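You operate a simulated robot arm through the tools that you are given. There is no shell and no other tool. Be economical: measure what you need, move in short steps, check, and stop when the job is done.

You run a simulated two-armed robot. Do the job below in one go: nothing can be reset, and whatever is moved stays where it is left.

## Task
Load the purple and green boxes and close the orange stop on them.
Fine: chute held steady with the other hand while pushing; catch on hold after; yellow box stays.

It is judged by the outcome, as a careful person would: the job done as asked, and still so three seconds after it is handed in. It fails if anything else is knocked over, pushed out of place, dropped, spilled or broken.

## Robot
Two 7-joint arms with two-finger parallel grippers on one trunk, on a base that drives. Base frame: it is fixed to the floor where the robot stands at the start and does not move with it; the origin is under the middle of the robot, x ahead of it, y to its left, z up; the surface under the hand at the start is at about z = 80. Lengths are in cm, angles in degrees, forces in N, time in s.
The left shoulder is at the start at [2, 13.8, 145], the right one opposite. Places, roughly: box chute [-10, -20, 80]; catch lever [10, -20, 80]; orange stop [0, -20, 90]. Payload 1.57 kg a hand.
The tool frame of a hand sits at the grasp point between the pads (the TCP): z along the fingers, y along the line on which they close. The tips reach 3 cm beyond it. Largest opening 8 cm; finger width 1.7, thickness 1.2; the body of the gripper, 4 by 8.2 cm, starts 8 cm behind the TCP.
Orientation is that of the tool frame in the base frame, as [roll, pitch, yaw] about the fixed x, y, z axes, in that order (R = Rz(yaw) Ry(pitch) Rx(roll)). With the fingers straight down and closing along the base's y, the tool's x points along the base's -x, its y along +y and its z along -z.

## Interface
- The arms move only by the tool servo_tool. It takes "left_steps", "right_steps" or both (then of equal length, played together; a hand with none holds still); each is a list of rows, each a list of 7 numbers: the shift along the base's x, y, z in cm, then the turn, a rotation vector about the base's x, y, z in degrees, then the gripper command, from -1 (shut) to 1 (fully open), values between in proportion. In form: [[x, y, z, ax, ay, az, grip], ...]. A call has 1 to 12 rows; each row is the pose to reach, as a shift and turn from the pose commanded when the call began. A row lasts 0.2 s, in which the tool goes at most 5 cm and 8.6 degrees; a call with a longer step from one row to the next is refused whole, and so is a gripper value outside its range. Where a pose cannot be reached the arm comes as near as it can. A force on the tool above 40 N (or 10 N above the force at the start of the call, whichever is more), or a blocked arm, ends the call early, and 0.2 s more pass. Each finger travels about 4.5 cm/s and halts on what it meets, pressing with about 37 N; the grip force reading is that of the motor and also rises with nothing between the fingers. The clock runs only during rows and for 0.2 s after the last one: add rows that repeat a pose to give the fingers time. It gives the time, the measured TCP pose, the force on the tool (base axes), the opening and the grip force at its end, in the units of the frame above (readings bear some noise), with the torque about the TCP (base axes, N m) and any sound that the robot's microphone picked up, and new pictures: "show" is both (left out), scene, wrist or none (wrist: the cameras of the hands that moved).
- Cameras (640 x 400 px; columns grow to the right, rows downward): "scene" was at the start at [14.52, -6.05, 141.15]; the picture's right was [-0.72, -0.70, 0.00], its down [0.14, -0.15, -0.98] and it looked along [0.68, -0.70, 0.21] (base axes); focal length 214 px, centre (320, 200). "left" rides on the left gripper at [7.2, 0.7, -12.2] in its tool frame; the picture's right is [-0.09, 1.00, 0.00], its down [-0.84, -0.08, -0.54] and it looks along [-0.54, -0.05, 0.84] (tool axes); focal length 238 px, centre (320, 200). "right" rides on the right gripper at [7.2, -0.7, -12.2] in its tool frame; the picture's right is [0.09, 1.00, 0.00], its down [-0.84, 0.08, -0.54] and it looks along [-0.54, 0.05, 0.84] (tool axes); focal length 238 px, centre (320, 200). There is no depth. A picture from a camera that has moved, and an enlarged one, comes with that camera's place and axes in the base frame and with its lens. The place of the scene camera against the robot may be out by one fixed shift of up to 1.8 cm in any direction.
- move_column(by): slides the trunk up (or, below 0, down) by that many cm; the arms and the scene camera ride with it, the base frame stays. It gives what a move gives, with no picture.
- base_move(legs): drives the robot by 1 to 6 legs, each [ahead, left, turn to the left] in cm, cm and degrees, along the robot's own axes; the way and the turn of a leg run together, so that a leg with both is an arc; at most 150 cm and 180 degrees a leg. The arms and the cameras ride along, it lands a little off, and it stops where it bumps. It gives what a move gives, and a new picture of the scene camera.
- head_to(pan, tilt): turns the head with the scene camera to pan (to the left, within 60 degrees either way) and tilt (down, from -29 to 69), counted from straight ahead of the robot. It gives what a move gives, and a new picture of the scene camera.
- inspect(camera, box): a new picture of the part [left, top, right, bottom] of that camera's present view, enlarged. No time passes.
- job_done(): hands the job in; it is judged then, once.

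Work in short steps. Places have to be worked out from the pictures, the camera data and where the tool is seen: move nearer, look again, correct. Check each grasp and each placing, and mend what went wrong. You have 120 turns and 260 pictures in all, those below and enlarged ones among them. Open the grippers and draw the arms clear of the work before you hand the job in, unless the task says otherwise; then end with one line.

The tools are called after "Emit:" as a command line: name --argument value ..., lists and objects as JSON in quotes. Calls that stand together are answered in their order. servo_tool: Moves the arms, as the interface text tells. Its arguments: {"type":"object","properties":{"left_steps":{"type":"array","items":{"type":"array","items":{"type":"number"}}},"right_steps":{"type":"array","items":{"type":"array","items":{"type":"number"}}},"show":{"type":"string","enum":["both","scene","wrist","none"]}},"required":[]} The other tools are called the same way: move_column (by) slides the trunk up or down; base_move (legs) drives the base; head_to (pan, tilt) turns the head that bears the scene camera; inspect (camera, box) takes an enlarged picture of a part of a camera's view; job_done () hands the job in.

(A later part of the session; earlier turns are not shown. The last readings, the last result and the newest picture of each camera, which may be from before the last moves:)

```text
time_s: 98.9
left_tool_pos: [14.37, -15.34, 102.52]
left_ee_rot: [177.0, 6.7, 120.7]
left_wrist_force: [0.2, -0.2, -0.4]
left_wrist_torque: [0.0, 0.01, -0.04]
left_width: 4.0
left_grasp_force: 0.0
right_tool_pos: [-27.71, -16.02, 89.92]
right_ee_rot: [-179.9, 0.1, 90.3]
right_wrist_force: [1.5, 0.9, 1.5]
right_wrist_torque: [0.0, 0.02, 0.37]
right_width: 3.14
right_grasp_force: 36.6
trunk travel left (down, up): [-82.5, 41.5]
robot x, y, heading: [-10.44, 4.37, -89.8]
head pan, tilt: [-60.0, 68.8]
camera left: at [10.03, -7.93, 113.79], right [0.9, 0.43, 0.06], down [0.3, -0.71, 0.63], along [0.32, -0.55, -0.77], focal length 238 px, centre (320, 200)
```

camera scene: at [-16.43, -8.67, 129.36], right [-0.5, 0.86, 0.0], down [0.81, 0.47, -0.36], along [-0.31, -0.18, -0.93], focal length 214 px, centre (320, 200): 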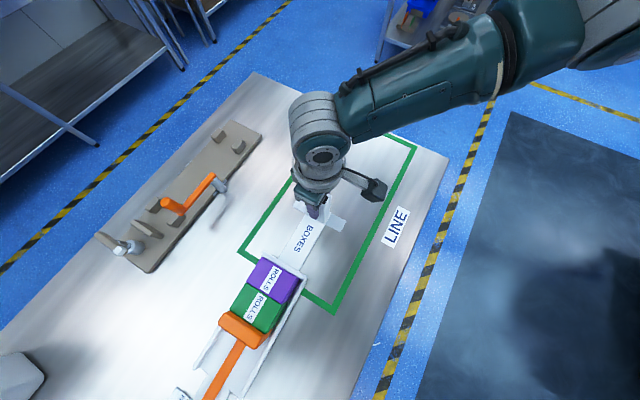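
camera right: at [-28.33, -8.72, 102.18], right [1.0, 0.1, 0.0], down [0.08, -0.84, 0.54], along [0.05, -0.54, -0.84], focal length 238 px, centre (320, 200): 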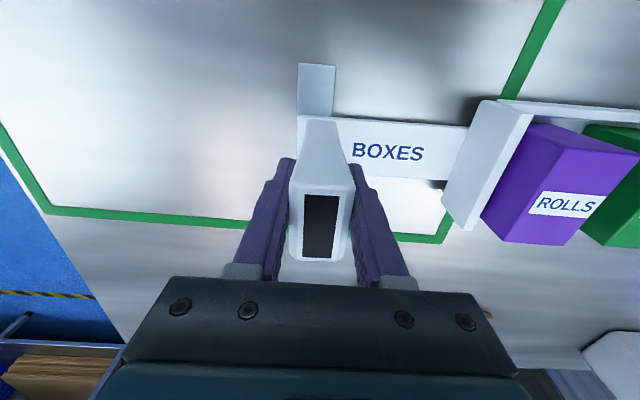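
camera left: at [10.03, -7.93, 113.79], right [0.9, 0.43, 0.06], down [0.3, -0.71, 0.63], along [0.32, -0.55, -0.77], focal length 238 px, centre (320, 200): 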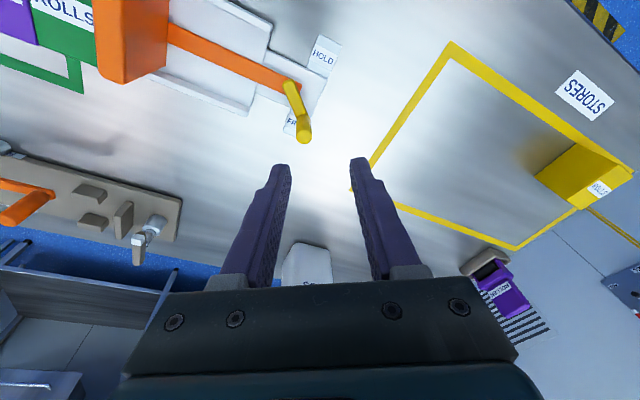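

Free again. Knob at ≈ (14.1, −17.2), pivot ≈ (11.5, −15.3). I level the tool and come over the knob to grasp it.

Emit:
servo_tool --left_steps '[[0, -0.8, -1, 2, 3, 0, 0], [-0.2, -1.6, -3, 4.3, 6, 0, 0], [-0.2, -1.8, -5.5, 4.3, 6, 0, 0], [-0.2, -1.8, -5.5, 4.3, 6, 0, 0]]' --show "wrist"

```text
time_s: 99.9
left_tool_pos: [14.3, -17.15, 97.03]
left_ee_rot: [180.0, 0.0, 121.0]
left_wrist_force: [-0.6, -0.4, -0.6]
left_wrist_torque: [0.03, 0.0, 0.01]
left_width: 4.0
left_grasp_force: 0.0
right_tool_pos: [-27.69, -15.93, 89.84]
right_ee_rot: [179.9, 0.0, 90.3]
right_wrist_force: [1.2, 0.0, 2.0]
right_wrist_torque: [-0.03, -0.01, 0.28]
right_width: 3.15
right_grasp_force: 36.8
trunk travel left (down, up): [-82.5, 41.5]
robot x, y, heading: [-10.66, 4.27, -89.9]
head pan, tilt: [-60.0, 68.8]
camera left: at [11.2, -10.7, 109.22], right [0.9, 0.43, 0.0], down [0.36, -0.76, 0.54], along [0.24, -0.49, -0.84], focal length 238 px, centre (320, 200)
```

left: 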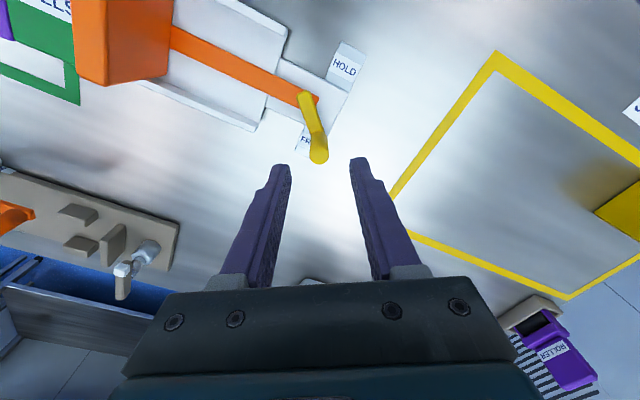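

The knob top lies exactly on the descent line. Descend and grip it.

Emit:
servo_tool --left_steps '[[0, -0.2, -3, 0, 0, 0, 0], [0, -0.2, -6, 0, 0, 0, 0], [0, -0.2, -7.4, 0, 0, 0, 0], [0, -0.2, -7.4, 0, 0, 0, -0.4], [0, -0.2, -7.4, 0, 0, 0, -0.8], [0, -0.2, -7.4, 0, 0, 0, -1], [0, -0.2, -7.4, 0, 0, 0, -1]]' --show "wrist"

```text
time_s: 101.5
left_tool_pos: [14.33, -17.44, 89.75]
left_ee_rot: [-180.0, 0.1, 120.9]
left_wrist_force: [-3.9, 2.1, 0.9]
left_wrist_torque: [0.04, 0.07, -0.01]
left_width: 0.0
left_grasp_force: 21.6
right_tool_pos: [-27.65, -15.98, 89.73]
right_ee_rot: [180.0, -0.1, 90.2]
right_wrist_force: [4.1, -1.7, 0.1]
right_wrist_torque: [0.05, -0.25, -0.5]
right_width: 3.13
right_grasp_force: 37.2
trunk travel left (down, up): [-82.5, 41.5]
robot x, y, heading: [-10.47, 3.88, -89.9]
head pan, tilt: [-60.0, 68.8]
camera left: at [11.22, -10.91, 101.84], right [0.9, 0.43, 0.0], down [0.36, -0.76, 0.54], along [0.24, -0.49, -0.84], focal length 238 px, centre (320, 200)
```

left: 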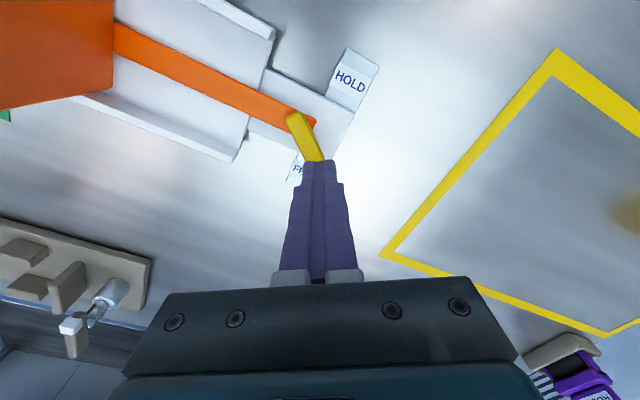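

The knob slipped to the +y side of the closed fingers, so the fingers are just behind it – good for pushing. I push along the arc toward HOLD in small steps.

Emit:
servo_tool --left_steps '[[0.5, 0.3, 0, 0, 0, 0, -1], [0.9, 0.7, 0, 0, 0, 0, -1], [1.0, 1.2, 0, 0, 0, 0, -1], [0.9, 1.7, 0, 0, 0, 0, -1], [0.8, 2.1, 0, 0, 0, 0, -1]]' --show "wrist"

```text
time_s: 102.7
left_tool_pos: [14.96, -15.2, 89.91]
left_ee_rot: [179.9, 0.1, 121.0]
left_wrist_force: [-0.2, -0.7, -0.6]
left_wrist_torque: [0.01, 0.01, -0.01]
left_width: 0.0
left_grasp_force: 21.0
right_tool_pos: [-27.74, -16.05, 89.92]
right_ee_rot: [-180.0, 0.0, 90.3]
right_wrist_force: [-0.2, -1.0, 0.1]
right_wrist_torque: [0.01, 0.12, -0.06]
right_width: 3.14
right_grasp_force: 37.2
trunk travel left (down, up): [-82.5, 41.5]
robot x, y, heading: [-10.13, 4.26, -90.0]
head pan, tilt: [-60.0, 68.8]
camera left: at [11.86, -8.78, 101.99], right [0.9, 0.43, 0.0], down [0.36, -0.76, 0.54], along [0.24, -0.49, -0.84], focal length 238 px, centre (320, 200)
```

left: 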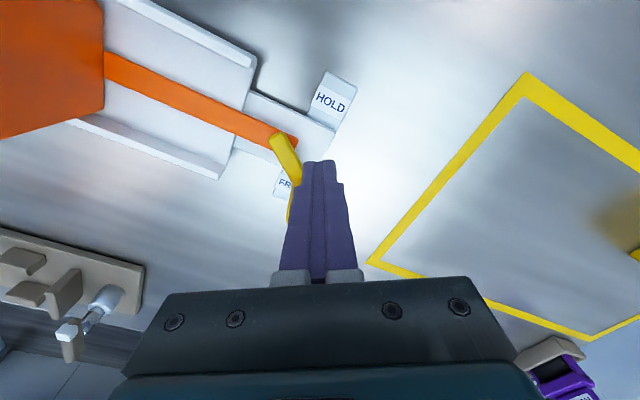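

The fingers slid past; the knob is still at FREE on their −x side. I raise, open view and re-measure.

Emit:
servo_tool --left_steps '[[0.5, 0, 2, 0, 0, 0, -1], [0.5, -1, 6, 0, 0, 0, -1], [0, -2, 8, 0, 0, 0, -0.4], [-0.5, -3, 8, 0, 0, 0, -0.4]]' --show "none"

Emit:
inspect --camera "left" --box '[200, 60, 440, 210]'

```text
time_s: 103.7
left_tool_pos: [14.63, -18.12, 97.57]
left_ee_rot: [180.0, -0.1, 121.0]
left_wrist_force: [0.0, -0.4, -0.2]
left_wrist_torque: [0.01, 0.03, 0.0]
left_width: 2.38
left_grasp_force: 0.0
right_tool_pos: [-27.71, -15.97, 89.95]
right_ee_rot: [-179.9, 0.0, 90.2]
right_wrist_force: [0.2, -0.7, -1.1]
right_wrist_torque: [0.1, 0.0, -0.14]
right_width: 3.1
right_grasp_force: 37.0
trunk travel left (down, up): [-82.5, 41.5]
robot x, y, heading: [-10.11, 4.7, -89.9]
head pan, tilt: [-60.0, 68.8]
```

```text
2.67 times, centred on (320, 135) of left
camera zoom: at [11.41, -11.67, 109.82], right [0.9, 0.43, 0.0], down [0.36, -0.76, 0.54], along [0.24, -0.49, -0.84], focal length 636 px, centre (320, 373)
```

zoom: 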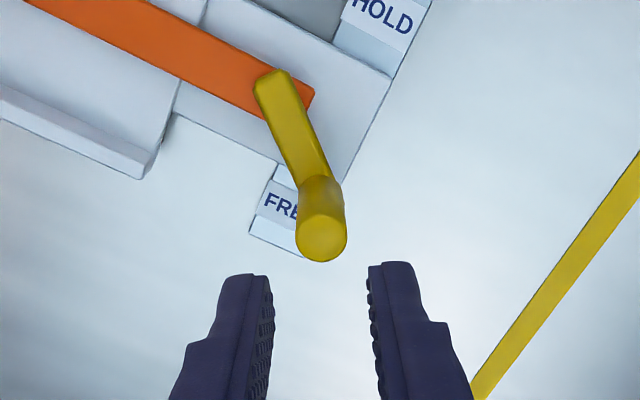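

Re-triangulated: the knob is lower than I assumed (z ≈ 83–87.7), centred near (15.1, −18.8), so my fingers were above it. I move over it with more opening and check.

Emit:
servo_tool --left_steps '[[0.3, -0.5, -1, 0, 0, 0, 0], [0.5, -0.8, -4, 0, 0, 0, 0], [0.5, -0.8, -6, 0, 0, 0, 0], [0.5, -0.8, -6, 0, 0, 0, 0]]' --show "none"

Emit:
inspect --camera "left" --box '[200, 80, 440, 230]'

```text
time_s: 104.7
left_tool_pos: [15.1, -18.9, 91.78]
left_ee_rot: [180.0, 0.1, 120.9]
left_wrist_force: [0.5, 0.1, 0.7]
left_wrist_torque: [-0.02, 0.01, 0.05]
left_width: 3.99
left_grasp_force: 0.1
right_tool_pos: [-27.7, -16.08, 90.02]
right_ee_rot: [-179.8, -0.1, 90.3]
right_wrist_force: [-0.3, -1.5, 0.2]
right_wrist_torque: [0.05, -0.02, -0.15]
right_width: 3.13
right_grasp_force: 37.1
trunk travel left (down, up): [-82.5, 41.5]
robot x, y, heading: [-10.55, 4.33, -89.8]
head pan, tilt: [-60.0, 68.8]
```

```text
2.67 times, centred on (320, 155) of left
camera zoom: at [11.99, -12.41, 103.93], right [0.9, 0.43, 0.0], down [0.36, -0.76, 0.54], along [0.24, -0.49, -0.84], focal length 636 px, centre (320, 320)
```

zoom: 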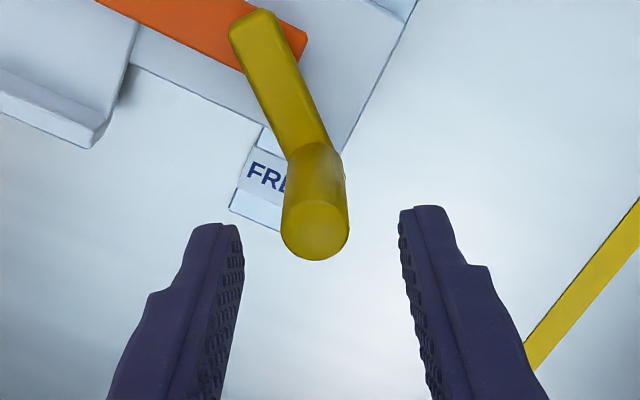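

The knob is centred between the fingers laterally. I go down to z ≈ 87.8, slightly farther out, then close.

Emit:
servo_tool --left_steps '[[0.15, -0.25, -2, 0, 0, 0, 0], [0.15, -0.25, -4, 0, 0, 0, 0], [0.15, -0.25, -4, 0, 0, 0, -0.3], [0.15, -0.25, -4, 0, 0, 0, -0.6], [0.15, -0.25, -4, 0, 0, 0, -0.9], [0.15, -0.25, -4, 0, 0, 0, -0.9]]' --show "wrist"

```text
time_s: 106.1
left_tool_pos: [15.18, -19.24, 87.8]
left_ee_rot: [179.9, 0.1, 121.0]
left_wrist_force: [-2.1, 1.0, 0.5]
left_wrist_torque: [-0.31, -0.02, 0.02]
left_width: 1.78
left_grasp_force: 32.9
right_tool_pos: [-27.72, -15.88, 89.81]
right_ee_rot: [-179.9, 0.0, 90.3]
right_wrist_force: [1.4, -0.8, 0.0]
right_wrist_torque: [0.11, 0.01, -0.03]
right_width: 3.15
right_grasp_force: 37.0
trunk travel left (down, up): [-82.5, 41.5]
robot x, y, heading: [-10.92, 4.75, -89.7]
head pan, tilt: [-60.0, 68.8]
camera left: at [12.07, -12.72, 99.93], right [0.9, 0.43, 0.0], down [0.36, -0.76, 0.54], along [0.24, -0.49, -0.84], focal length 238 px, centre (320, 200)
```

left: 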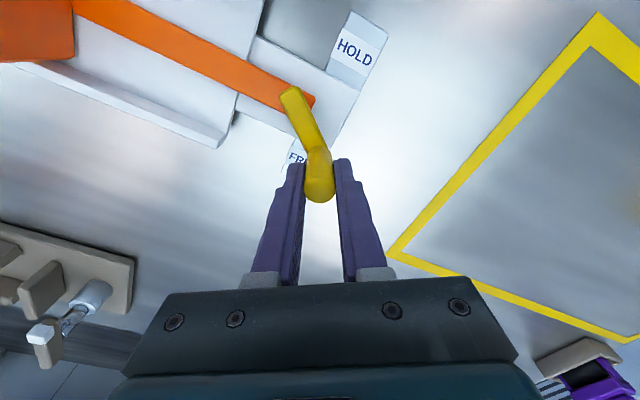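

The knob is gripped (1.8 cm). I carry it along the arc toward HOLD, first half.

Emit:
servo_tool --left_steps '[[0.3, 0.38, 0, 0, 0, 0, -0.9], [0.6, 0.77, 0, 0, 0, 0, -0.9], [0.85, 1.2, 0, 0, 0, 0, -0.9], [1.06, 1.64, 0, 0, 0, 0, -0.9], [1.2, 2.1, 0, 0, 0, 0, -0.9], [1.33, 2.6, 0, 0, 0, 0, -0.9]]' --show "wrist"

```text
time_s: 107.5
left_tool_pos: [16.45, -16.64, 87.79]
left_ee_rot: [180.0, 0.1, 120.8]
left_wrist_force: [-14.5, -2.2, -0.2]
left_wrist_torque: [-0.04, 0.07, 0.31]
left_width: 1.8
left_grasp_force: 32.6
right_tool_pos: [-27.64, -16.05, 89.91]
right_ee_rot: [179.9, -0.1, 90.3]
right_wrist_force: [14.3, 1.9, -0.6]
right_wrist_torque: [-0.1, 0.43, 0.87]
right_width: 3.13
right_grasp_force: 37.4
trunk travel left (down, up): [-82.5, 41.5]
robot x, y, heading: [-10.29, 4.54, -89.8]
head pan, tilt: [-60.0, 68.8]
camera left: at [13.3, -10.15, 99.94], right [0.9, 0.43, 0.0], down [0.36, -0.76, 0.54], along [0.23, -0.49, -0.84], focal length 238 px, centre (320, 200)
```

left: 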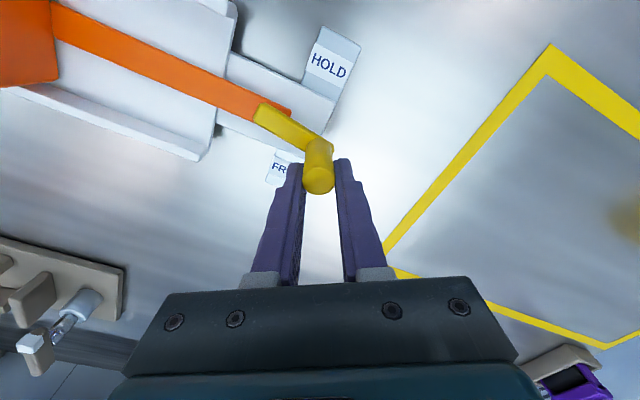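

The lever swings; the −14 N shows my radius is a bit large, so I trim x and continue past centre.

Emit:
servo_tool --left_steps '[[-0.3, 0.4, 0, 0, 0, 0, -0.9], [-0.4, 0.9, 0, 0, 0, 0, -0.9], [-0.4, 1.4, 0, 0, 0, 0, -0.9], [-0.45, 1.9, 0, 0, 0, 0, -0.9], [-0.55, 2.4, 0, 0, 0, 0, -0.9]]' --show "wrist"

```text
time_s: 108.7
left_tool_pos: [16.06, -14.32, 87.78]
left_ee_rot: [179.7, 0.3, 120.9]
left_wrist_force: [5.6, -4.2, 2.9]
left_wrist_torque: [0.17, 0.58, 0.13]
left_width: 1.78
left_grasp_force: 32.8
right_tool_pos: [-28.0, -16.13, 89.9]
right_ee_rot: [-179.7, -0.1, 90.2]
right_wrist_force: [-5.7, 4.6, 1.3]
right_wrist_torque: [-0.27, -0.15, 1.11]
right_width: 3.25
right_grasp_force: 36.7
trunk travel left (down, up): [-82.5, 41.5]
robot x, y, heading: [-10.05, 4.22, -89.9]
head pan, tilt: [-60.0, 68.8]
camera left: at [12.92, -7.82, 99.91], right [0.9, 0.43, 0.01], down [0.36, -0.76, 0.55], along [0.24, -0.49, -0.84], focal length 238 px, centre (320, 200)
```

left: 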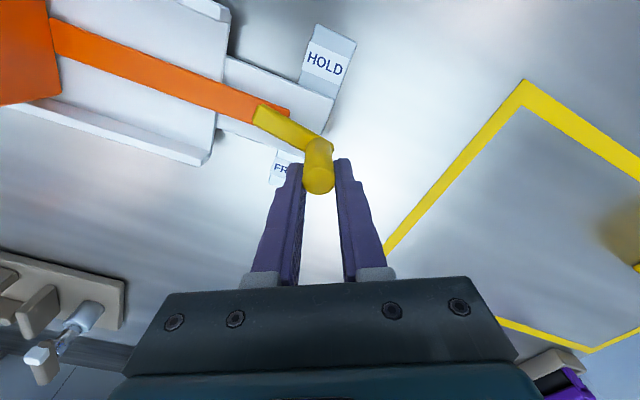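

The firm grip locked the knob, so the whole chute end swung ~2 cm (≈3°) instead of the lever turning. I reverse that exact motion first to bring the chute back.

Emit:
servo_tool --left_steps '[[0.1, -0.5, 0, 0, 0, 0, -0.9], [0.15, -1.0, 0, 0, 0, 0, -0.9], [0.15, -1.5, 0, 0, 0, 0, -0.9], [0.15, -2.0, 0, 0, 0, 0, -0.9], [0.15, -2.4, 0, 0, 0, 0, -0.9]]' --show "wrist"

```text
time_s: 109.9
left_tool_pos: [15.9, -16.67, 87.58]
left_ee_rot: [179.9, 0.0, 120.9]
left_wrist_force: [2.7, 1.1, 7.4]
left_wrist_torque: [-0.14, 0.04, -0.17]
left_width: 1.68
left_grasp_force: 32.0
right_tool_pos: [-27.7, -15.9, 90.02]
right_ee_rot: [-179.9, -0.1, 90.3]
right_wrist_force: [-8.3, 1.3, 2.2]
right_wrist_torque: [0.25, -0.1, 0.69]
right_width: 3.19
right_grasp_force: 37.5
trunk travel left (down, up): [-82.5, 41.5]
robot x, y, heading: [-10.2, 4.25, -89.9]
head pan, tilt: [-60.0, 68.8]
camera left: at [12.83, -10.08, 99.8], right [0.9, 0.43, 0.0], down [0.36, -0.76, 0.54], along [0.24, -0.49, -0.84], focal length 238 px, centre (320, 200)
```

left: 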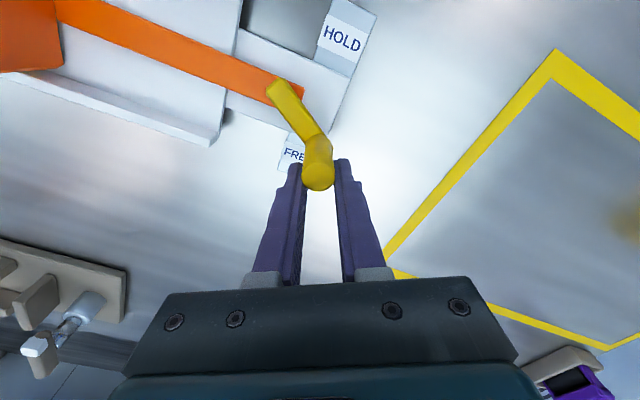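

The chute end is still ~2 cm toward +y and the lever is back near FREE; holding only at the far post gives too little yaw support. I release both hands and raise them to regroup.

Emit:
servo_tool --left_steps '[[0, 0, 0, 0, 0, 0, -0.3], [0, 0, 0, 0, 0, 0, 0.1], [0, 0, 4, 0, 0, 0, 0.1], [0, 0, 8, 0, 0, 0, 0], [0, 0, 12, 0, 0, 0, 0], [0, 1, 16, 0, 0, 0, 0]]' --right_steps '[[0, 0, 0, 0, 0, 0, -0.2], [0, 0, 0, 0, 0, 0, 0.2], [0, 0, 0, 0, 0, 0, 0.8], [0, 0, 4, 0, 0, 0, 1], [0, 0, 9, 0, 0, 0, 1], [0, 0, 14, 0, 0, 0, 1]]' --show "both"

```text
time_s: 111.3
left_tool_pos: [15.92, -15.47, 103.75]
left_ee_rot: [179.8, 0.0, 120.9]
left_wrist_force: [-0.8, -1.0, 0.6]
left_wrist_torque: [-0.05, 0.03, 0.02]
left_width: 3.99
left_grasp_force: 0.1
right_tool_pos: [-27.51, -15.67, 103.65]
right_ee_rot: [-179.9, -0.1, 90.3]
right_wrist_force: [-0.3, -0.6, 0.1]
right_wrist_torque: [0.01, -0.03, 0.0]
right_width: 7.98
right_grasp_force: 0.1
trunk travel left (down, up): [-82.5, 41.5]
robot x, y, heading: [-10.62, 4.58, -90.0]
head pan, tilt: [-60.0, 68.8]
camera scene: at [-16.44, -8.68, 129.36], right [-0.5, 0.86, 0.0], down [0.81, 0.47, -0.36], along [-0.31, -0.18, -0.93], focal length 214 px, centre (320, 200)
camera right: at [-28.14, -8.47, 115.99], right [1.0, 0.1, 0.0], down [0.08, -0.84, 0.54], along [0.05, -0.54, -0.84], focal length 238 px, centre (320, 200)
camera left: at [12.81, -8.97, 116.05], right [0.9, 0.43, 0.0], down [0.36, -0.76, 0.54], along [0.24, -0.49, -0.84], focal length 238 px, centre (320, 200)
```

scene: 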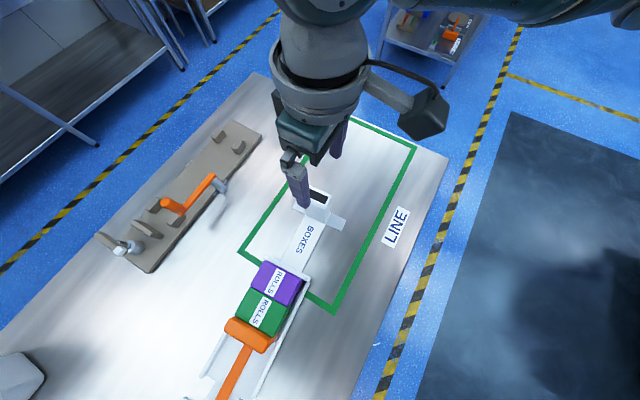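
right: 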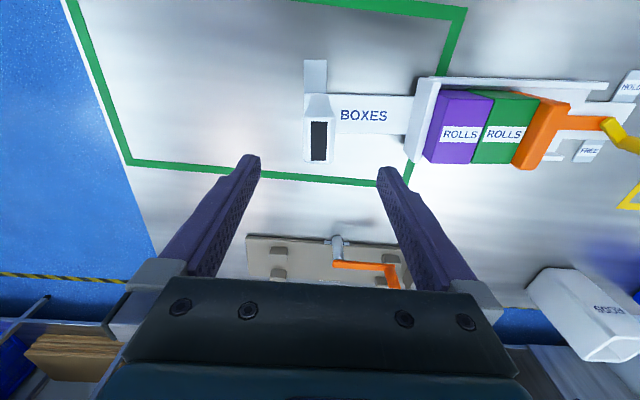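
left: 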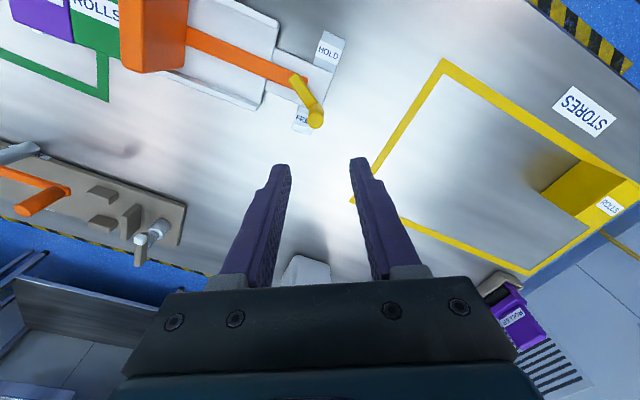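

Chute end now sits ~2.3 cm toward +y (≈3° yaw). I drive 11.5 cm to +x so the right hand can brace the chute close to the lever, with the head raised out of the way.

Emit:
base_move --legs '[[0, 11.5, 0]]'

Emit:
servo_tool --left_steps '[[-3, -0.5, 0, 0, 0, 0, 0], [-6, -1, 0, 0, 0, 0, 0], [-9, -1.5, 0, 0, 0, 0, 0], [-11, -2, 0, 0, 0, 0, 0]]' --right_steps '[[3, 1, 0, 0, 0, 0, 1], [6, 3, 0, 0, 0, 0, 0], [9, 5, 0, 0, 0, 0, -1], [12, 7, 0, 0, 0, 0, -1]]' --show "wrist"

```text
time_s: 112.5
left_tool_pos: [27.39, -15.41, 103.86]
left_ee_rot: [179.9, 0.0, 121.0]
left_wrist_force: [-1.1, 0.5, 0.7]
left_wrist_torque: [0.01, -0.01, -0.01]
left_width: 4.01
left_grasp_force: 0.0
right_tool_pos: [-16.06, -15.67, 103.65]
right_ee_rot: [-179.9, 0.0, 90.3]
right_wrist_force: [0.1, 1.1, -0.1]
right_wrist_torque: [0.04, 0.01, -0.02]
right_width: 7.97
right_grasp_force: 0.1
trunk travel left (down, up): [-82.5, 41.5]
robot x, y, heading: [1.54, 4.07, -89.6]
head pan, tilt: [-60.0, 68.8]
camera scene: at [-4.95, -8.64, 129.36], right [-0.5, 0.86, 0.0], down [0.81, 0.47, -0.36], along [-0.31, -0.18, -0.93], focal length 214 px, centre (320, 200)
```

scene: 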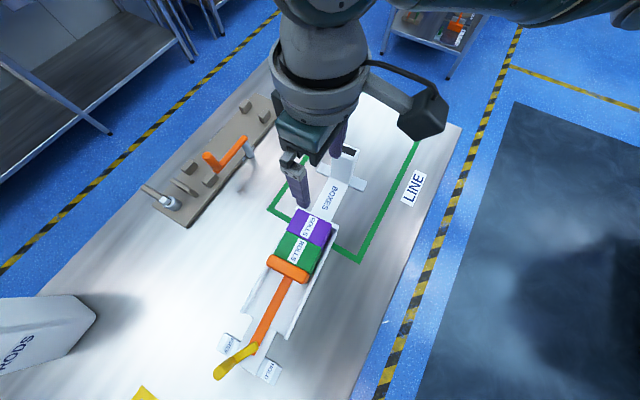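

```text
time_s: 113.5
left_tool_pos: [16.4, -17.53, 103.58]
left_ee_rot: [179.8, 0.0, 120.9]
left_wrist_force: [-0.2, -0.8, -0.9]
left_wrist_torque: [-0.03, -0.02, -0.01]
left_width: 3.98
left_grasp_force: 0.1
right_tool_pos: [-3.81, -8.61, 103.7]
right_ee_rot: [-179.8, -0.1, 90.4]
right_wrist_force: [-0.8, -0.6, -0.1]
right_wrist_torque: [0.0, 0.0, 0.01]
right_width: 1.17
right_grasp_force: 0.8
trunk travel left (down, up): [-82.5, 41.5]
robot x, y, heading: [0.99, 4.4, -89.8]
head pan, tilt: [-60.0, 68.8]
camera right: at [-4.42, -1.36, 116.01], right [1.0, 0.1, 0.0], down [0.08, -0.84, 0.54], along [0.05, -0.54, -0.84], focal length 238 px, centre (320, 200)
camera left: at [13.33, -11.1, 115.75], right [0.9, 0.43, 0.0], down [0.36, -0.76, 0.54], along [0.24, -0.49, -0.84], focal length 238 px, centre (320, 200)
```

right: 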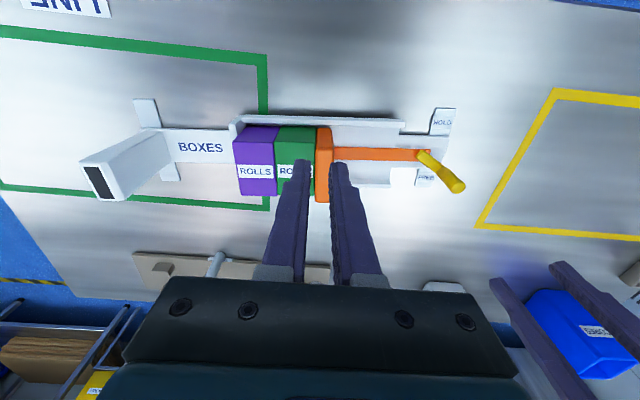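
left: 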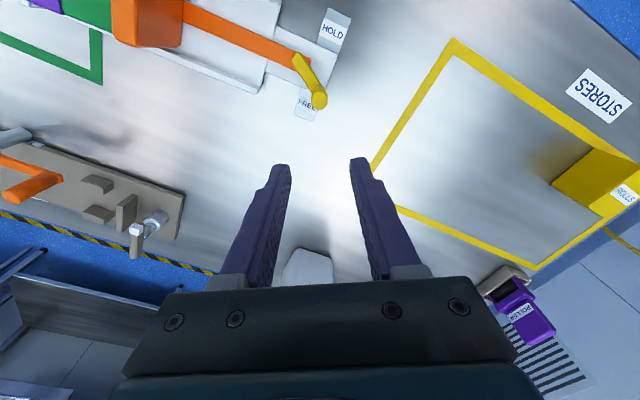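

I place the right hand's closed fingers outside the +y wall near its open end (x≈5) to brace and push the chute back.

Emit:
servo_tool --right_steps '[[3, 0.8, 0, 0, 0, 0, -1], [6, 1.6, -1, 0, 0, 0, -1], [8.8, 2.2, -3, 0, 0, 0, -1], [8.8, 2.2, -7, 0, 0, 0, -1], [8.8, 2.2, -11, 0, 0, 0, -1], [8.8, 2.2, -15, 0, 0, 0, -1], [8.8, 2.2, -15, 0, 0, 0, -1]]' --show "wrist"

```text
time_s: 115.1
left_tool_pos: [16.35, -17.68, 103.63]
left_ee_rot: [179.8, 0.0, 120.9]
left_wrist_force: [0.3, 0.4, -0.8]
left_wrist_torque: [-0.04, 0.0, -0.01]
left_width: 4.0
left_grasp_force: 0.1
right_tool_pos: [3.21, -6.0, 87.94]
right_ee_rot: [-178.4, -0.2, 90.7]
right_wrist_force: [-0.4, 0.0, 0.5]
right_wrist_torque: [-0.01, -0.04, -0.01]
right_width: 0.01
right_grasp_force: 21.4
trunk travel left (down, up): [-82.5, 41.5]
robot x, y, heading: [1.07, 4.06, -89.6]
head pan, tilt: [-60.0, 68.8]
camera right: at [2.9, 1.25, 100.28], right [0.99, 0.11, -0.03], down [0.1, -0.84, 0.54], along [0.03, -0.54, -0.84], focal length 238 px, centre (320, 200)
```

right: 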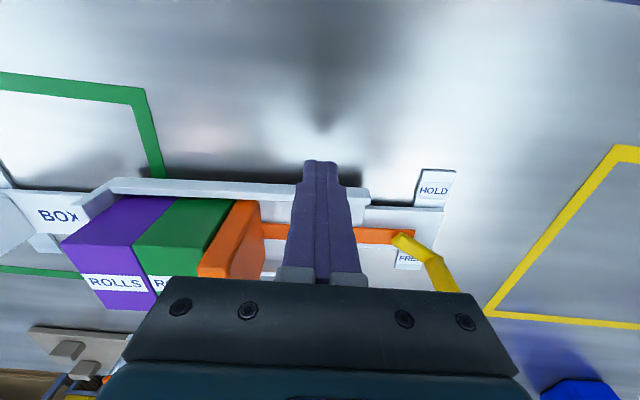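

The right hand is outside the wall, slightly off (wrist near its limit). I ease its yaw by −20° and lower beside the wall.

Emit:
servo_tool --right_steps '[[0, 0.2, 0, 0, 0, -7, -1], [0, 0.2, -1, 0, 0, -14, -1], [0, 0.2, -2.5, 0, 0, -20, -1], [0, 0.2, -3.7, 0, 0, -20, -1], [0, 0.2, -3.7, 0, 0, -20, -1]]' --show "wrist"

```text
time_s: 116.0
left_tool_pos: [16.64, -17.47, 103.76]
left_ee_rot: [179.7, 0.0, 121.0]
left_wrist_force: [0.3, 0.2, -0.1]
left_wrist_torque: [0.03, -0.03, -0.01]
left_width: 4.01
left_grasp_force: 0.2
right_tool_pos: [-3.59, -5.21, 83.08]
right_ee_rot: [-172.1, 2.2, 71.1]
right_wrist_force: [9.4, 11.5, 70.3]
right_wrist_torque: [0.58, -0.84, 0.05]
right_width: 0.0
right_grasp_force: 21.0
right hand out of reach, approached as far as the arm can: row 4
trunk travel left (down, up): [-82.5, 41.5]
robot x, y, heading: [1.57, 4.34, -90.0]
head pan, tilt: [-60.0, 68.8]
stopped in row 4 (right hand): the force on the tool passed its limit at 86 N (the readings are from after the stop); the commanded pose is now the measured one
camera right: at [-0.03, 1.63, 95.06], right [0.96, -0.24, -0.14], down [-0.12, -0.82, 0.56], along [-0.25, -0.52, -0.82], focal length 238 px, centre (320, 200)
```

right: 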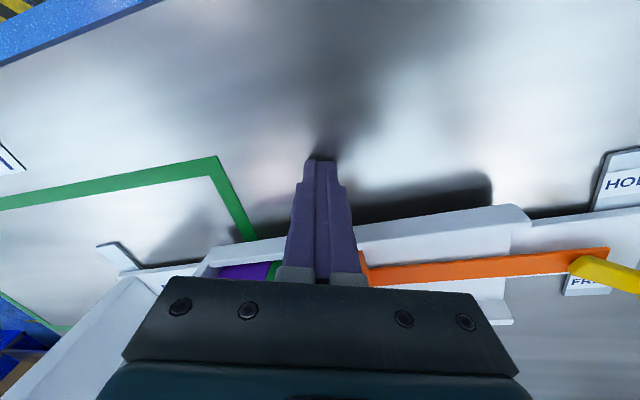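

The hand hit the inner reach limit and strayed down to the table. I lift it back up now.

Emit:
servo_tool --right_steps '[[0, 0, 2, 0, 0, 0, -1], [0, 0, 5, 0, 3, 5, -1], [0, -1, 9, 0, 6, 10, -1], [0, -2, 13, 0, 6, 15, -1], [0, -2, 17, 0, 6, 19, -1]]' --show "wrist"

```text
time_s: 117.2
left_tool_pos: [16.5, -17.47, 103.63]
left_ee_rot: [179.9, 0.1, 121.0]
left_wrist_force: [0.1, -0.3, 0.7]
left_wrist_torque: [0.0, -0.03, -0.01]
left_width: 4.01
left_grasp_force: 0.0
right_tool_pos: [-4.33, -7.71, 99.71]
right_ee_rot: [-165.0, 3.4, 91.1]
right_wrist_force: [-0.3, -0.3, -0.7]
right_wrist_torque: [0.02, 0.01, 0.01]
right_width: 0.01
right_grasp_force: 20.7
trunk travel left (down, up): [-82.5, 41.5]
robot x, y, heading: [1.23, 4.31, -89.5]
head pan, tilt: [-60.0, 68.8]
camera right: at [-1.94, 0.26, 111.19], right [0.96, 0.09, -0.26], down [0.23, -0.8, 0.55], along [-0.16, -0.59, -0.79], focal length 238 px, centre (320, 200)
```

right: 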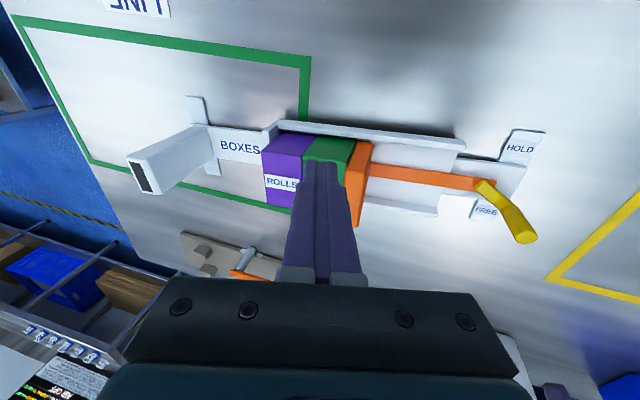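

A better brace is from inside the trough against the −y wall (y ≈ −17, comfortable reach). I level the right hand and move above that spot.

Emit:
servo_tool --right_steps '[[1, -1, 1, 1, -5, 0, -1], [3, -3.5, 1, 2, -10, 0, -1], [5, -6, 1, 3.4, -15, -0.5, -1], [6.3, -8.6, 1, 3.4, -15, -1, -1], [6.3, -8.6, 1, 3.4, -15, -1, -1]]' --show "wrist"

```text
time_s: 118.1
left_tool_pos: [16.4, -17.55, 103.59]
left_ee_rot: [179.9, 0.0, 121.0]
left_wrist_force: [0.5, 0.8, -0.2]
left_wrist_torque: [-0.01, 0.0, 0.01]
left_width: 3.99
left_grasp_force: 0.1
right_tool_pos: [-4.99, -11.75, 98.15]
right_ee_rot: [-171.8, -0.8, 93.3]
right_wrist_force: [0.7, 0.0, 0.5]
right_wrist_torque: [-0.02, -0.02, 0.01]
right_width: 0.0
right_grasp_force: 20.9
trunk travel left (down, up): [-82.5, 41.5]
robot x, y, heading: [0.96, 4.16, -89.7]
head pan, tilt: [-60.0, 68.8]
stopped in row 4 (right hand): the arm was blocked; the commanded pose is now the measured one
camera right: at [-4.17, -4.58, 110.51], right [0.98, 0.15, -0.14], down [0.2, -0.83, 0.51], along [-0.04, -0.53, -0.85], focal length 238 px, centre (320, 200)
```

right: 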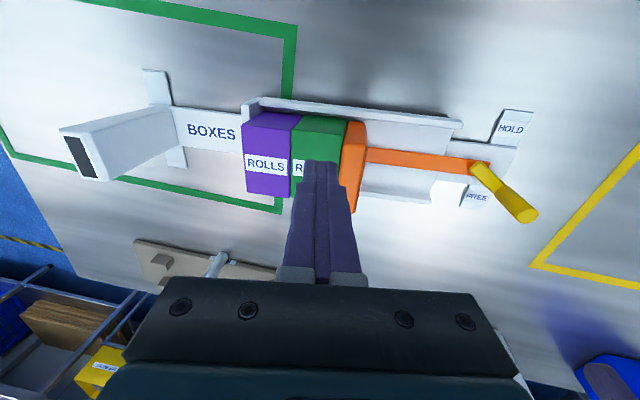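

The right arm is blocked, likely by the head on that side. I turn the head up and toward the middle.

Emit:
head_to --pan 10 --tilt 0

Emit:
servo_tool --right_steps '[[1, -0.5, 1, 0, -3, -1, -1], [3, -1.5, 2, 0, -6, -2, -1], [5, -3, 2.5, 0.5, -8, -3, -1], [7, -4.5, 2.5, 0.5, -8, -3, -1], [7, -4.5, 2.5, 0.5, -8, -3, -1]]' --show "wrist"

```text
time_s: 119.5
left_tool_pos: [16.53, -17.64, 103.66]
left_ee_rot: [179.9, 0.1, 120.9]
left_wrist_force: [0.3, -0.1, -0.3]
left_wrist_torque: [0.01, -0.04, 0.03]
left_width: 3.98
left_grasp_force: 0.1
right_tool_pos: [-4.9, -11.63, 98.22]
right_ee_rot: [-171.9, -0.9, 93.4]
right_wrist_force: [0.6, -0.4, 0.0]
right_wrist_torque: [-0.02, 0.02, -0.03]
right_width: 0.01
right_grasp_force: 21.2
trunk travel left (down, up): [-82.5, 41.5]
robot x, y, heading: [1.21, 4.07, -89.8]
head pan, tilt: [10.0, 0.0]
camera scene: at [1.48, -14.68, 139.34], right [-0.98, -0.18, 0.0], down [0.0, 0.0, -1.0], along [0.18, -0.98, 0.0], focal length 214 px, centre (320, 200)
```

scene: 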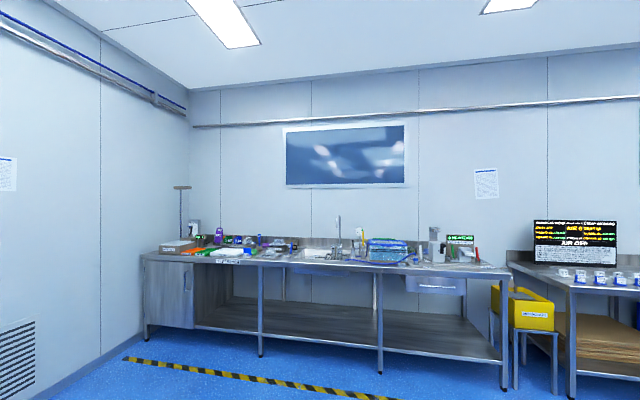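

```text
time_s: 120.5
left_tool_pos: [16.41, -17.4, 103.57]
left_ee_rot: [179.9, 0.0, 121.0]
left_wrist_force: [-0.9, 0.0, 0.3]
left_wrist_torque: [-0.01, -0.02, 0.01]
left_width: 3.99
left_grasp_force: 0.0
right_tool_pos: [-5.13, -14.59, 97.9]
right_ee_rot: [-171.0, -1.8, 92.3]
right_wrist_force: [-1.1, -0.2, -0.3]
right_wrist_torque: [0.02, 0.0, 0.01]
right_width: 0.0
right_grasp_force: 20.4
trunk travel left (down, up): [-82.5, 41.5]
robot x, y, heading: [1.14, 4.25, -89.8]
head pan, tilt: [10.0, 0.0]
stopped in row 4 (right hand): the arm was blocked; the commanded pose is now the measured one
camera right: at [-4.0, -7.71, 110.3], right [0.98, 0.14, -0.15], down [0.2, -0.84, 0.5], along [-0.06, -0.52, -0.85], focal length 238 px, centre (320, 200)
```

right: 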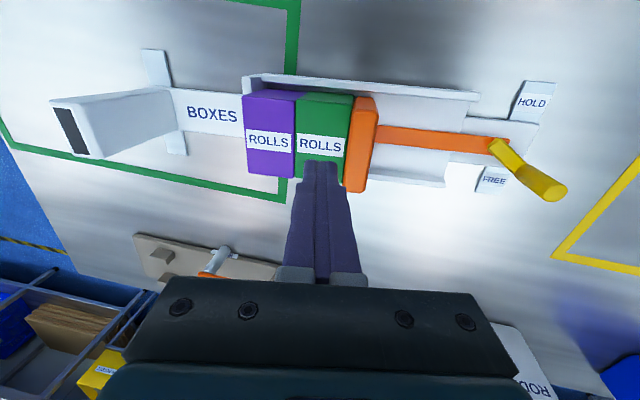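

Still held back. Mirroring what freed the left wrist, I turn the right tool's yaw by −35° in place and see.

Emit:
servo_tool --right_steps '[[0, 0, 1, 0, 0, -8, -1], [0, 0, 2, 0, 0, -16, -1], [0, 0, 2, 0, 0, -24, -1], [0, 0, 2, 0, 0, -32, -1], [0, 0, 2, 0, 0, -36, -1]]' --show "scene"

Emit:
head_to --pan 0 --tilt 55

```text
time_s: 121.4
left_tool_pos: [16.49, -17.61, 103.59]
left_ee_rot: [179.9, 0.0, 121.0]
left_wrist_force: [0.6, 0.1, 0.3]
left_wrist_torque: [0.02, -0.03, 0.01]
left_width: 4.02
left_grasp_force: 0.0
right_tool_pos: [-11.23, -13.95, 98.08]
right_ee_rot: [-163.3, 1.7, 66.1]
right_wrist_force: [-1.1, 0.2, 0.1]
right_wrist_torque: [0.01, -0.02, 0.02]
right_width: 0.02
right_grasp_force: 21.1
trunk travel left (down, up): [-82.5, 41.5]
robot x, y, heading: [1.14, 4.19, -89.5]
head pan, tilt: [10.0, 0.0]
stopped in row 4 (right hand): the arm was blocked; the commanded pose is now the measured one
camera scene: at [1.47, -14.67, 139.34], right [-0.98, -0.18, 0.0], down [0.0, 0.0, -1.0], along [0.18, -0.98, 0.0], focal length 214 px, centre (320, 200)
```

scene: 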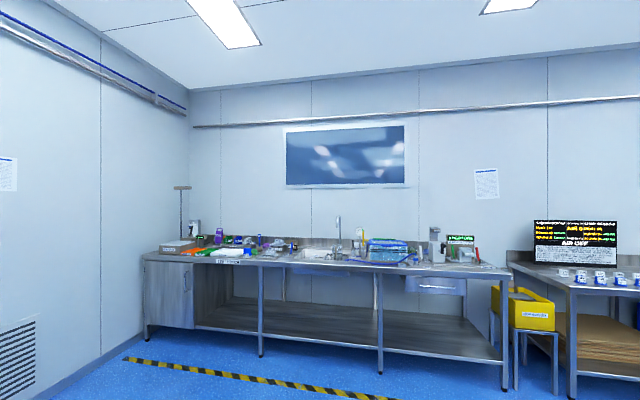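

```text
time_s: 122.7
left_tool_pos: [16.55, -17.43, 103.54]
left_ee_rot: [179.8, -0.1, 121.0]
left_wrist_force: [0.0, 1.0, 0.4]
left_wrist_torque: [-0.02, -0.02, 0.0]
left_width: 3.99
left_grasp_force: 0.1
right_tool_pos: [-11.21, -13.86, 98.12]
right_ee_rot: [-163.3, 1.6, 66.0]
right_wrist_force: [0.2, -0.8, -0.4]
right_wrist_torque: [0.0, 0.01, -0.04]
right_width: 0.0
right_grasp_force: 21.3
trunk travel left (down, up): [-82.5, 41.5]
robot x, y, heading: [1.35, 4.16, -89.8]
head pan, tilt: [0.0, 55.0]
camera scene: at [-0.09, -13.03, 130.91], right [-1.0, 0.0, 0.0], down [0.0, 0.82, -0.57], along [0.0, -0.57, -0.82], focal length 214 px, centre (320, 200)
```

scene: 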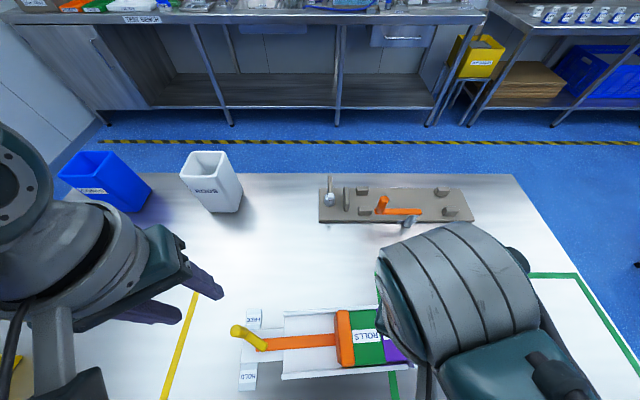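

That made it worse, so the right arm also wants the opposite turn. I yaw it +45° (to ≈111°) while levelling.

Emit:
servo_tool --right_steps '[[0, 0, 1, 0, -2, 8, -1], [0, 0, 2, 0, -5, 16, -1], [0, 0, 3, 0, -8, 24, -1], [0, 0, 4, 0, -11, 32, -1], [0, 0, 4, 0, -14, 40, -1], [0, 0, 4, 0, -16, 48, -1], [0, 0, 4, 0, -16, 54, -1]]' --show "scene"

```text
time_s: 124.3
left_tool_pos: [16.53, -17.57, 103.6]
left_ee_rot: [179.9, 0.1, 121.0]
left_wrist_force: [-0.3, 0.4, -0.6]
left_wrist_torque: [-0.01, 0.01, -0.02]
left_width: 4.01
left_grasp_force: 0.0
right_tool_pos: [-10.87, -13.8, 102.31]
right_ee_rot: [-179.2, 2.4, 120.0]
right_wrist_force: [-0.5, 0.1, 0.5]
right_wrist_torque: [-0.02, 0.02, -0.02]
right_width: 0.0
right_grasp_force: 21.2
trunk travel left (down, up): [-82.5, 41.5]
robot x, y, heading: [1.17, 3.99, -89.7]
head pan, tilt: [0.0, 55.0]
camera scene: at [-0.09, -13.03, 130.91], right [-1.0, 0.0, 0.0], down [0.0, 0.82, -0.57], along [0.0, -0.57, -0.82], focal length 214 px, centre (320, 200)
```

scene: 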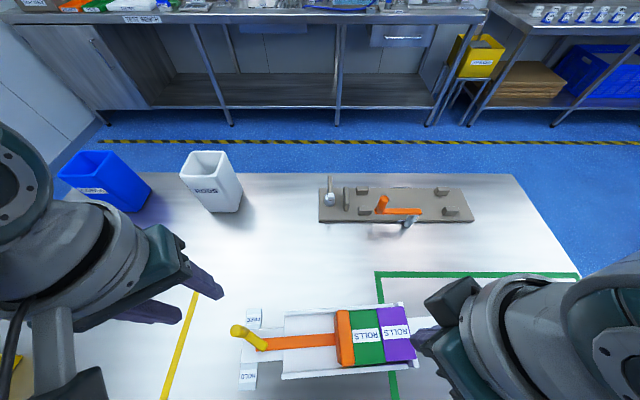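

Freed and level at yaw 120. Now move the right hand above the trough between the stop and open end.

Emit:
servo_tool --right_steps '[[4, -0.8, 0, 0, 0, 0, -1], [8, -1.6, 0, 0, 0, 0, -1], [11, -2.4, 0, 0, 0, 0, -1], [12.9, -2.6, -1, 0, 0, 0, -1], [12.9, -2.6, -2, 0, 0, 0, -1]]' --show "both"

```text
time_s: 125.5
left_tool_pos: [16.43, -17.61, 103.59]
left_ee_rot: [180.0, 0.0, 121.1]
left_wrist_force: [-0.4, 0.3, 0.7]
left_wrist_torque: [0.01, -0.03, 0.0]
left_width: 4.01
left_grasp_force: 0.0
right_tool_pos: [1.69, -16.57, 100.18]
right_ee_rot: [-179.0, 2.0, 119.9]
right_wrist_force: [0.2, -0.4, 0.7]
right_wrist_torque: [0.0, -0.03, 0.01]
right_width: 0.0
right_grasp_force: 21.4
trunk travel left (down, up): [-82.5, 41.5]
robot x, y, heading: [1.19, 4.25, -89.8]
head pan, tilt: [0.0, 55.0]
camera scene: at [-0.09, -13.03, 130.91], right [-1.0, 0.0, 0.0], down [0.0, 0.82, -0.57], along [0.0, -0.57, -0.82], focal length 214 px, centre (320, 200)
camera right: at [-2.27, -10.0, 112.1], right [0.82, 0.58, -0.02], down [0.48, -0.66, 0.57], along [0.31, -0.48, -0.82], focal length 238 px, centre (320, 200)
```

scene: 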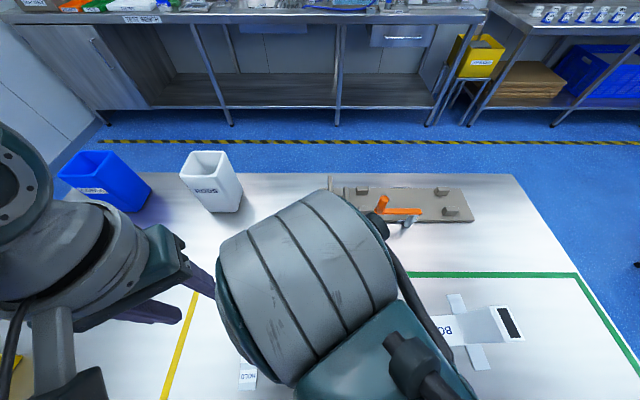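
right: 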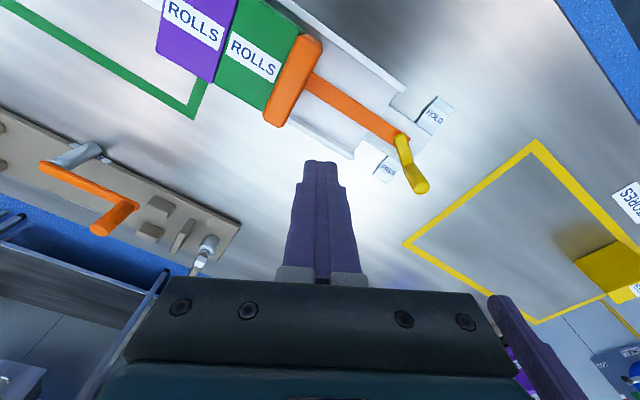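

Trough near x=3: bar edge at y ≈ −14.7, −y wall inner at ≈ −17.8. I lower the right fingers between them.

Emit:
servo_tool --right_steps '[[0.6, 0.2, -3, 1, 0, 0, -1], [1.3, 0.3, -6, 2.2, 0, 0, -1], [1.3, 0.3, -9, 2.2, 0, 0, -1], [1.3, 0.3, -11, 2.2, 0, 0, -1], [1.3, 0.3, -11, 2.2, 0, 0, -1]]' --show "wrist"

```text
time_s: 126.9
left_tool_pos: [16.49, -17.59, 103.55]
left_ee_rot: [179.8, 0.0, 121.0]
left_wrist_force: [0.2, 0.4, -0.3]
left_wrist_torque: [0.04, 0.01, -0.04]
left_width: 3.99
left_grasp_force: 0.1
right_tool_pos: [-1.19, -16.47, 87.59]
right_ee_rot: [-176.2, -1.9, 119.1]
right_wrist_force: [1.4, -1.2, -0.3]
right_wrist_torque: [-0.01, -0.02, 0.02]
right_width: 0.0
right_grasp_force: 21.5
trunk travel left (down, up): [-82.5, 41.5]
robot x, y, heading: [1.14, 4.27, -89.8]
head pan, tilt: [0.0, 55.0]
stopped in row 5 (right hand): the arm was blocked; the commanded pose is now the measured one
camera right: at [-4.36, -10.41, 100.12], right [0.82, 0.57, -0.06], down [0.51, -0.69, 0.51], along [0.24, -0.45, -0.86], focal length 238 px, centre (320, 200)
```

right: 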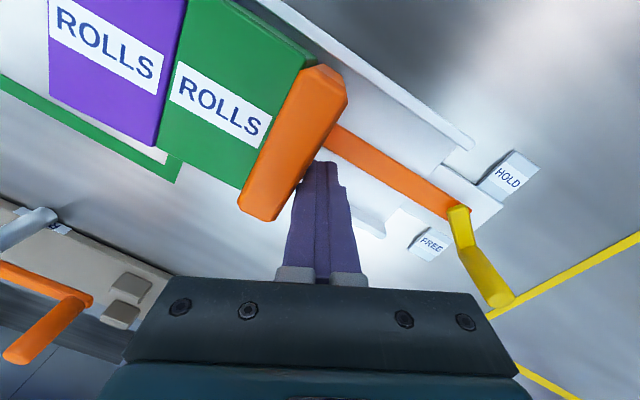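

The right forearm is probably hitting the head again (pan 0, tilted down). I raise the head out of the way and finish the move.

Emit:
head_to --pan 25 --tilt -25

Emit:
servo_tool --right_steps '[[1, 0.1, 0, 0.8, -1.6, 0, -1], [2, 0.2, 0, 1.6, -3.3, 0, -1], [3, 0.2, 0, 1.6, -3.3, 0, -1], [3.8, 0.2, 0, 1.6, -3.3, 0, -1], [3.8, 0.2, 0, 1.6, -3.3, 0, -1]]' --show "wrist"

```text
time_s: 128.4
left_tool_pos: [16.52, -17.5, 103.58]
left_ee_rot: [179.9, 0.0, 121.0]
left_wrist_force: [0.4, 0.0, -0.4]
left_wrist_torque: [-0.02, 0.04, -0.02]
left_width: 3.99
left_grasp_force: 0.1
right_tool_pos: [-1.29, -16.39, 87.43]
right_ee_rot: [-176.2, -1.9, 119.2]
right_wrist_force: [0.8, -0.7, 0.2]
right_wrist_torque: [0.0, 0.01, 0.01]
right_width: 0.01
right_grasp_force: 21.2
trunk travel left (down, up): [-82.5, 41.5]
robot x, y, heading: [0.95, 4.42, -89.7]
head pan, tilt: [25.0, -25.0]
camera scene: at [2.91, -12.25, 142.91], right [-0.9, -0.43, 0.0], down [0.18, -0.38, -0.91], along [0.39, -0.82, 0.42], focal length 214 px, centre (320, 200)
```

scene: 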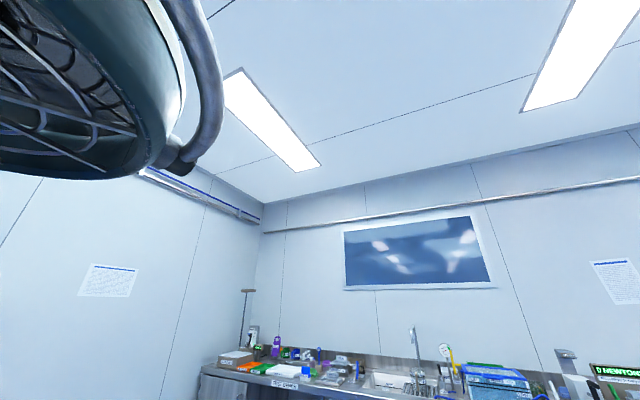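

```text
time_s: 129.8
left_tool_pos: [16.47, -17.57, 103.54]
left_ee_rot: [179.9, 0.0, 121.0]
left_wrist_force: [0.0, -0.4, 0.0]
left_wrist_torque: [0.0, -0.04, 0.0]
left_width: 3.99
left_grasp_force: 0.1
right_tool_pos: [-2.96, -17.67, 86.4]
right_ee_rot: [-175.5, -3.1, 116.2]
right_wrist_force: [0.4, 0.4, 0.6]
right_wrist_torque: [0.01, -0.01, -0.02]
right_width: 0.01
right_grasp_force: 21.2
trunk travel left (down, up): [-82.5, 41.5]
robot x, y, heading: [1.22, 4.06, -89.9]
head pan, tilt: [25.0, -25.0]
stopped in row 5 (right hand): the arm was blocked; the commanded pose is now the measured one
camera right: at [-5.5, -11.67, 99.07], right [0.85, 0.53, -0.07], down [0.49, -0.72, 0.49], along [0.21, -0.45, -0.87], focal length 238 px, centre (320, 200)
```

right: 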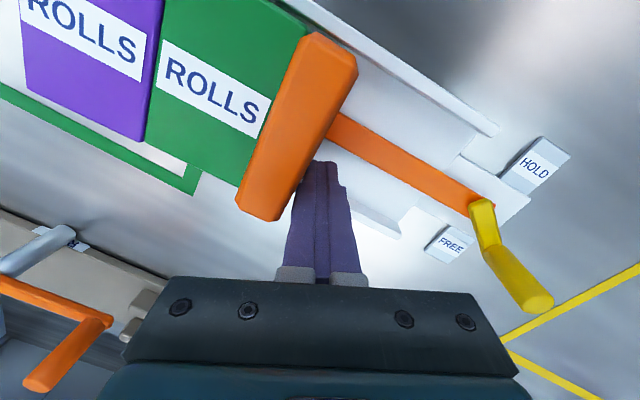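

The right arm can't get there from this side. Better plan: stand at the +x end facing −x, so the right hand can grip the +y wall near the lever while the left works the knob, both closing along y. First raise the right hand clear.

Emit:
servo_tool --right_steps '[[0, 0, 2, 0, 0, 0, -1], [0, 0, 6, 0, 0, 0, -1], [-1, 0, 10, 0, 0, 0, -1], [-2, 0, 14, 0, 0, 0, -1], [-4, 0, 17, 0, 0, 0, -1], [-6, 0, 19, 0, 0, 0, -1]]' --show "wrist"

```text
time_s: 131.2
left_tool_pos: [16.54, -17.61, 103.56]
left_ee_rot: [179.9, 0.0, 121.0]
left_wrist_force: [0.1, 0.6, 0.5]
left_wrist_torque: [0.0, -0.01, -0.03]
left_width: 4.01
left_grasp_force: 0.1
right_tool_pos: [-2.73, -28.64, 95.37]
right_ee_rot: [-175.3, -3.5, 116.1]
right_wrist_force: [0.9, -0.2, 0.9]
right_wrist_torque: [0.0, 0.03, -0.01]
right_width: 0.0
right_grasp_force: 21.4
right hand out of reach, approached as far as the arm can: row 1, 2, 3, 4, 5, 6
trunk travel left (down, up): [-82.5, 41.5]
robot x, y, heading: [1.21, 4.12, -89.5]
head pan, tilt: [25.0, -25.0]
camera right: at [-5.23, -22.66, 108.1], right [0.85, 0.52, -0.08], down [0.49, -0.72, 0.48], along [0.2, -0.45, -0.87], focal length 238 px, centre (320, 200)
```

right: 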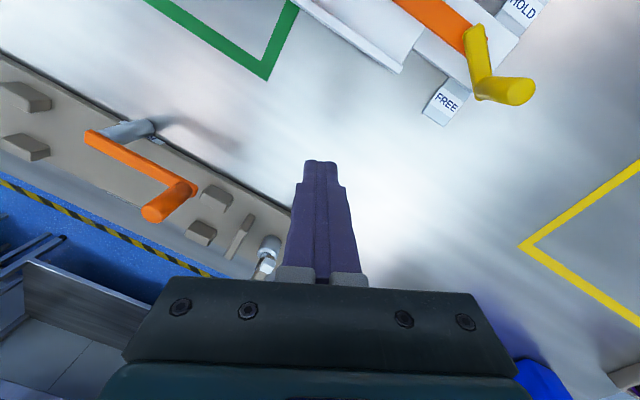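

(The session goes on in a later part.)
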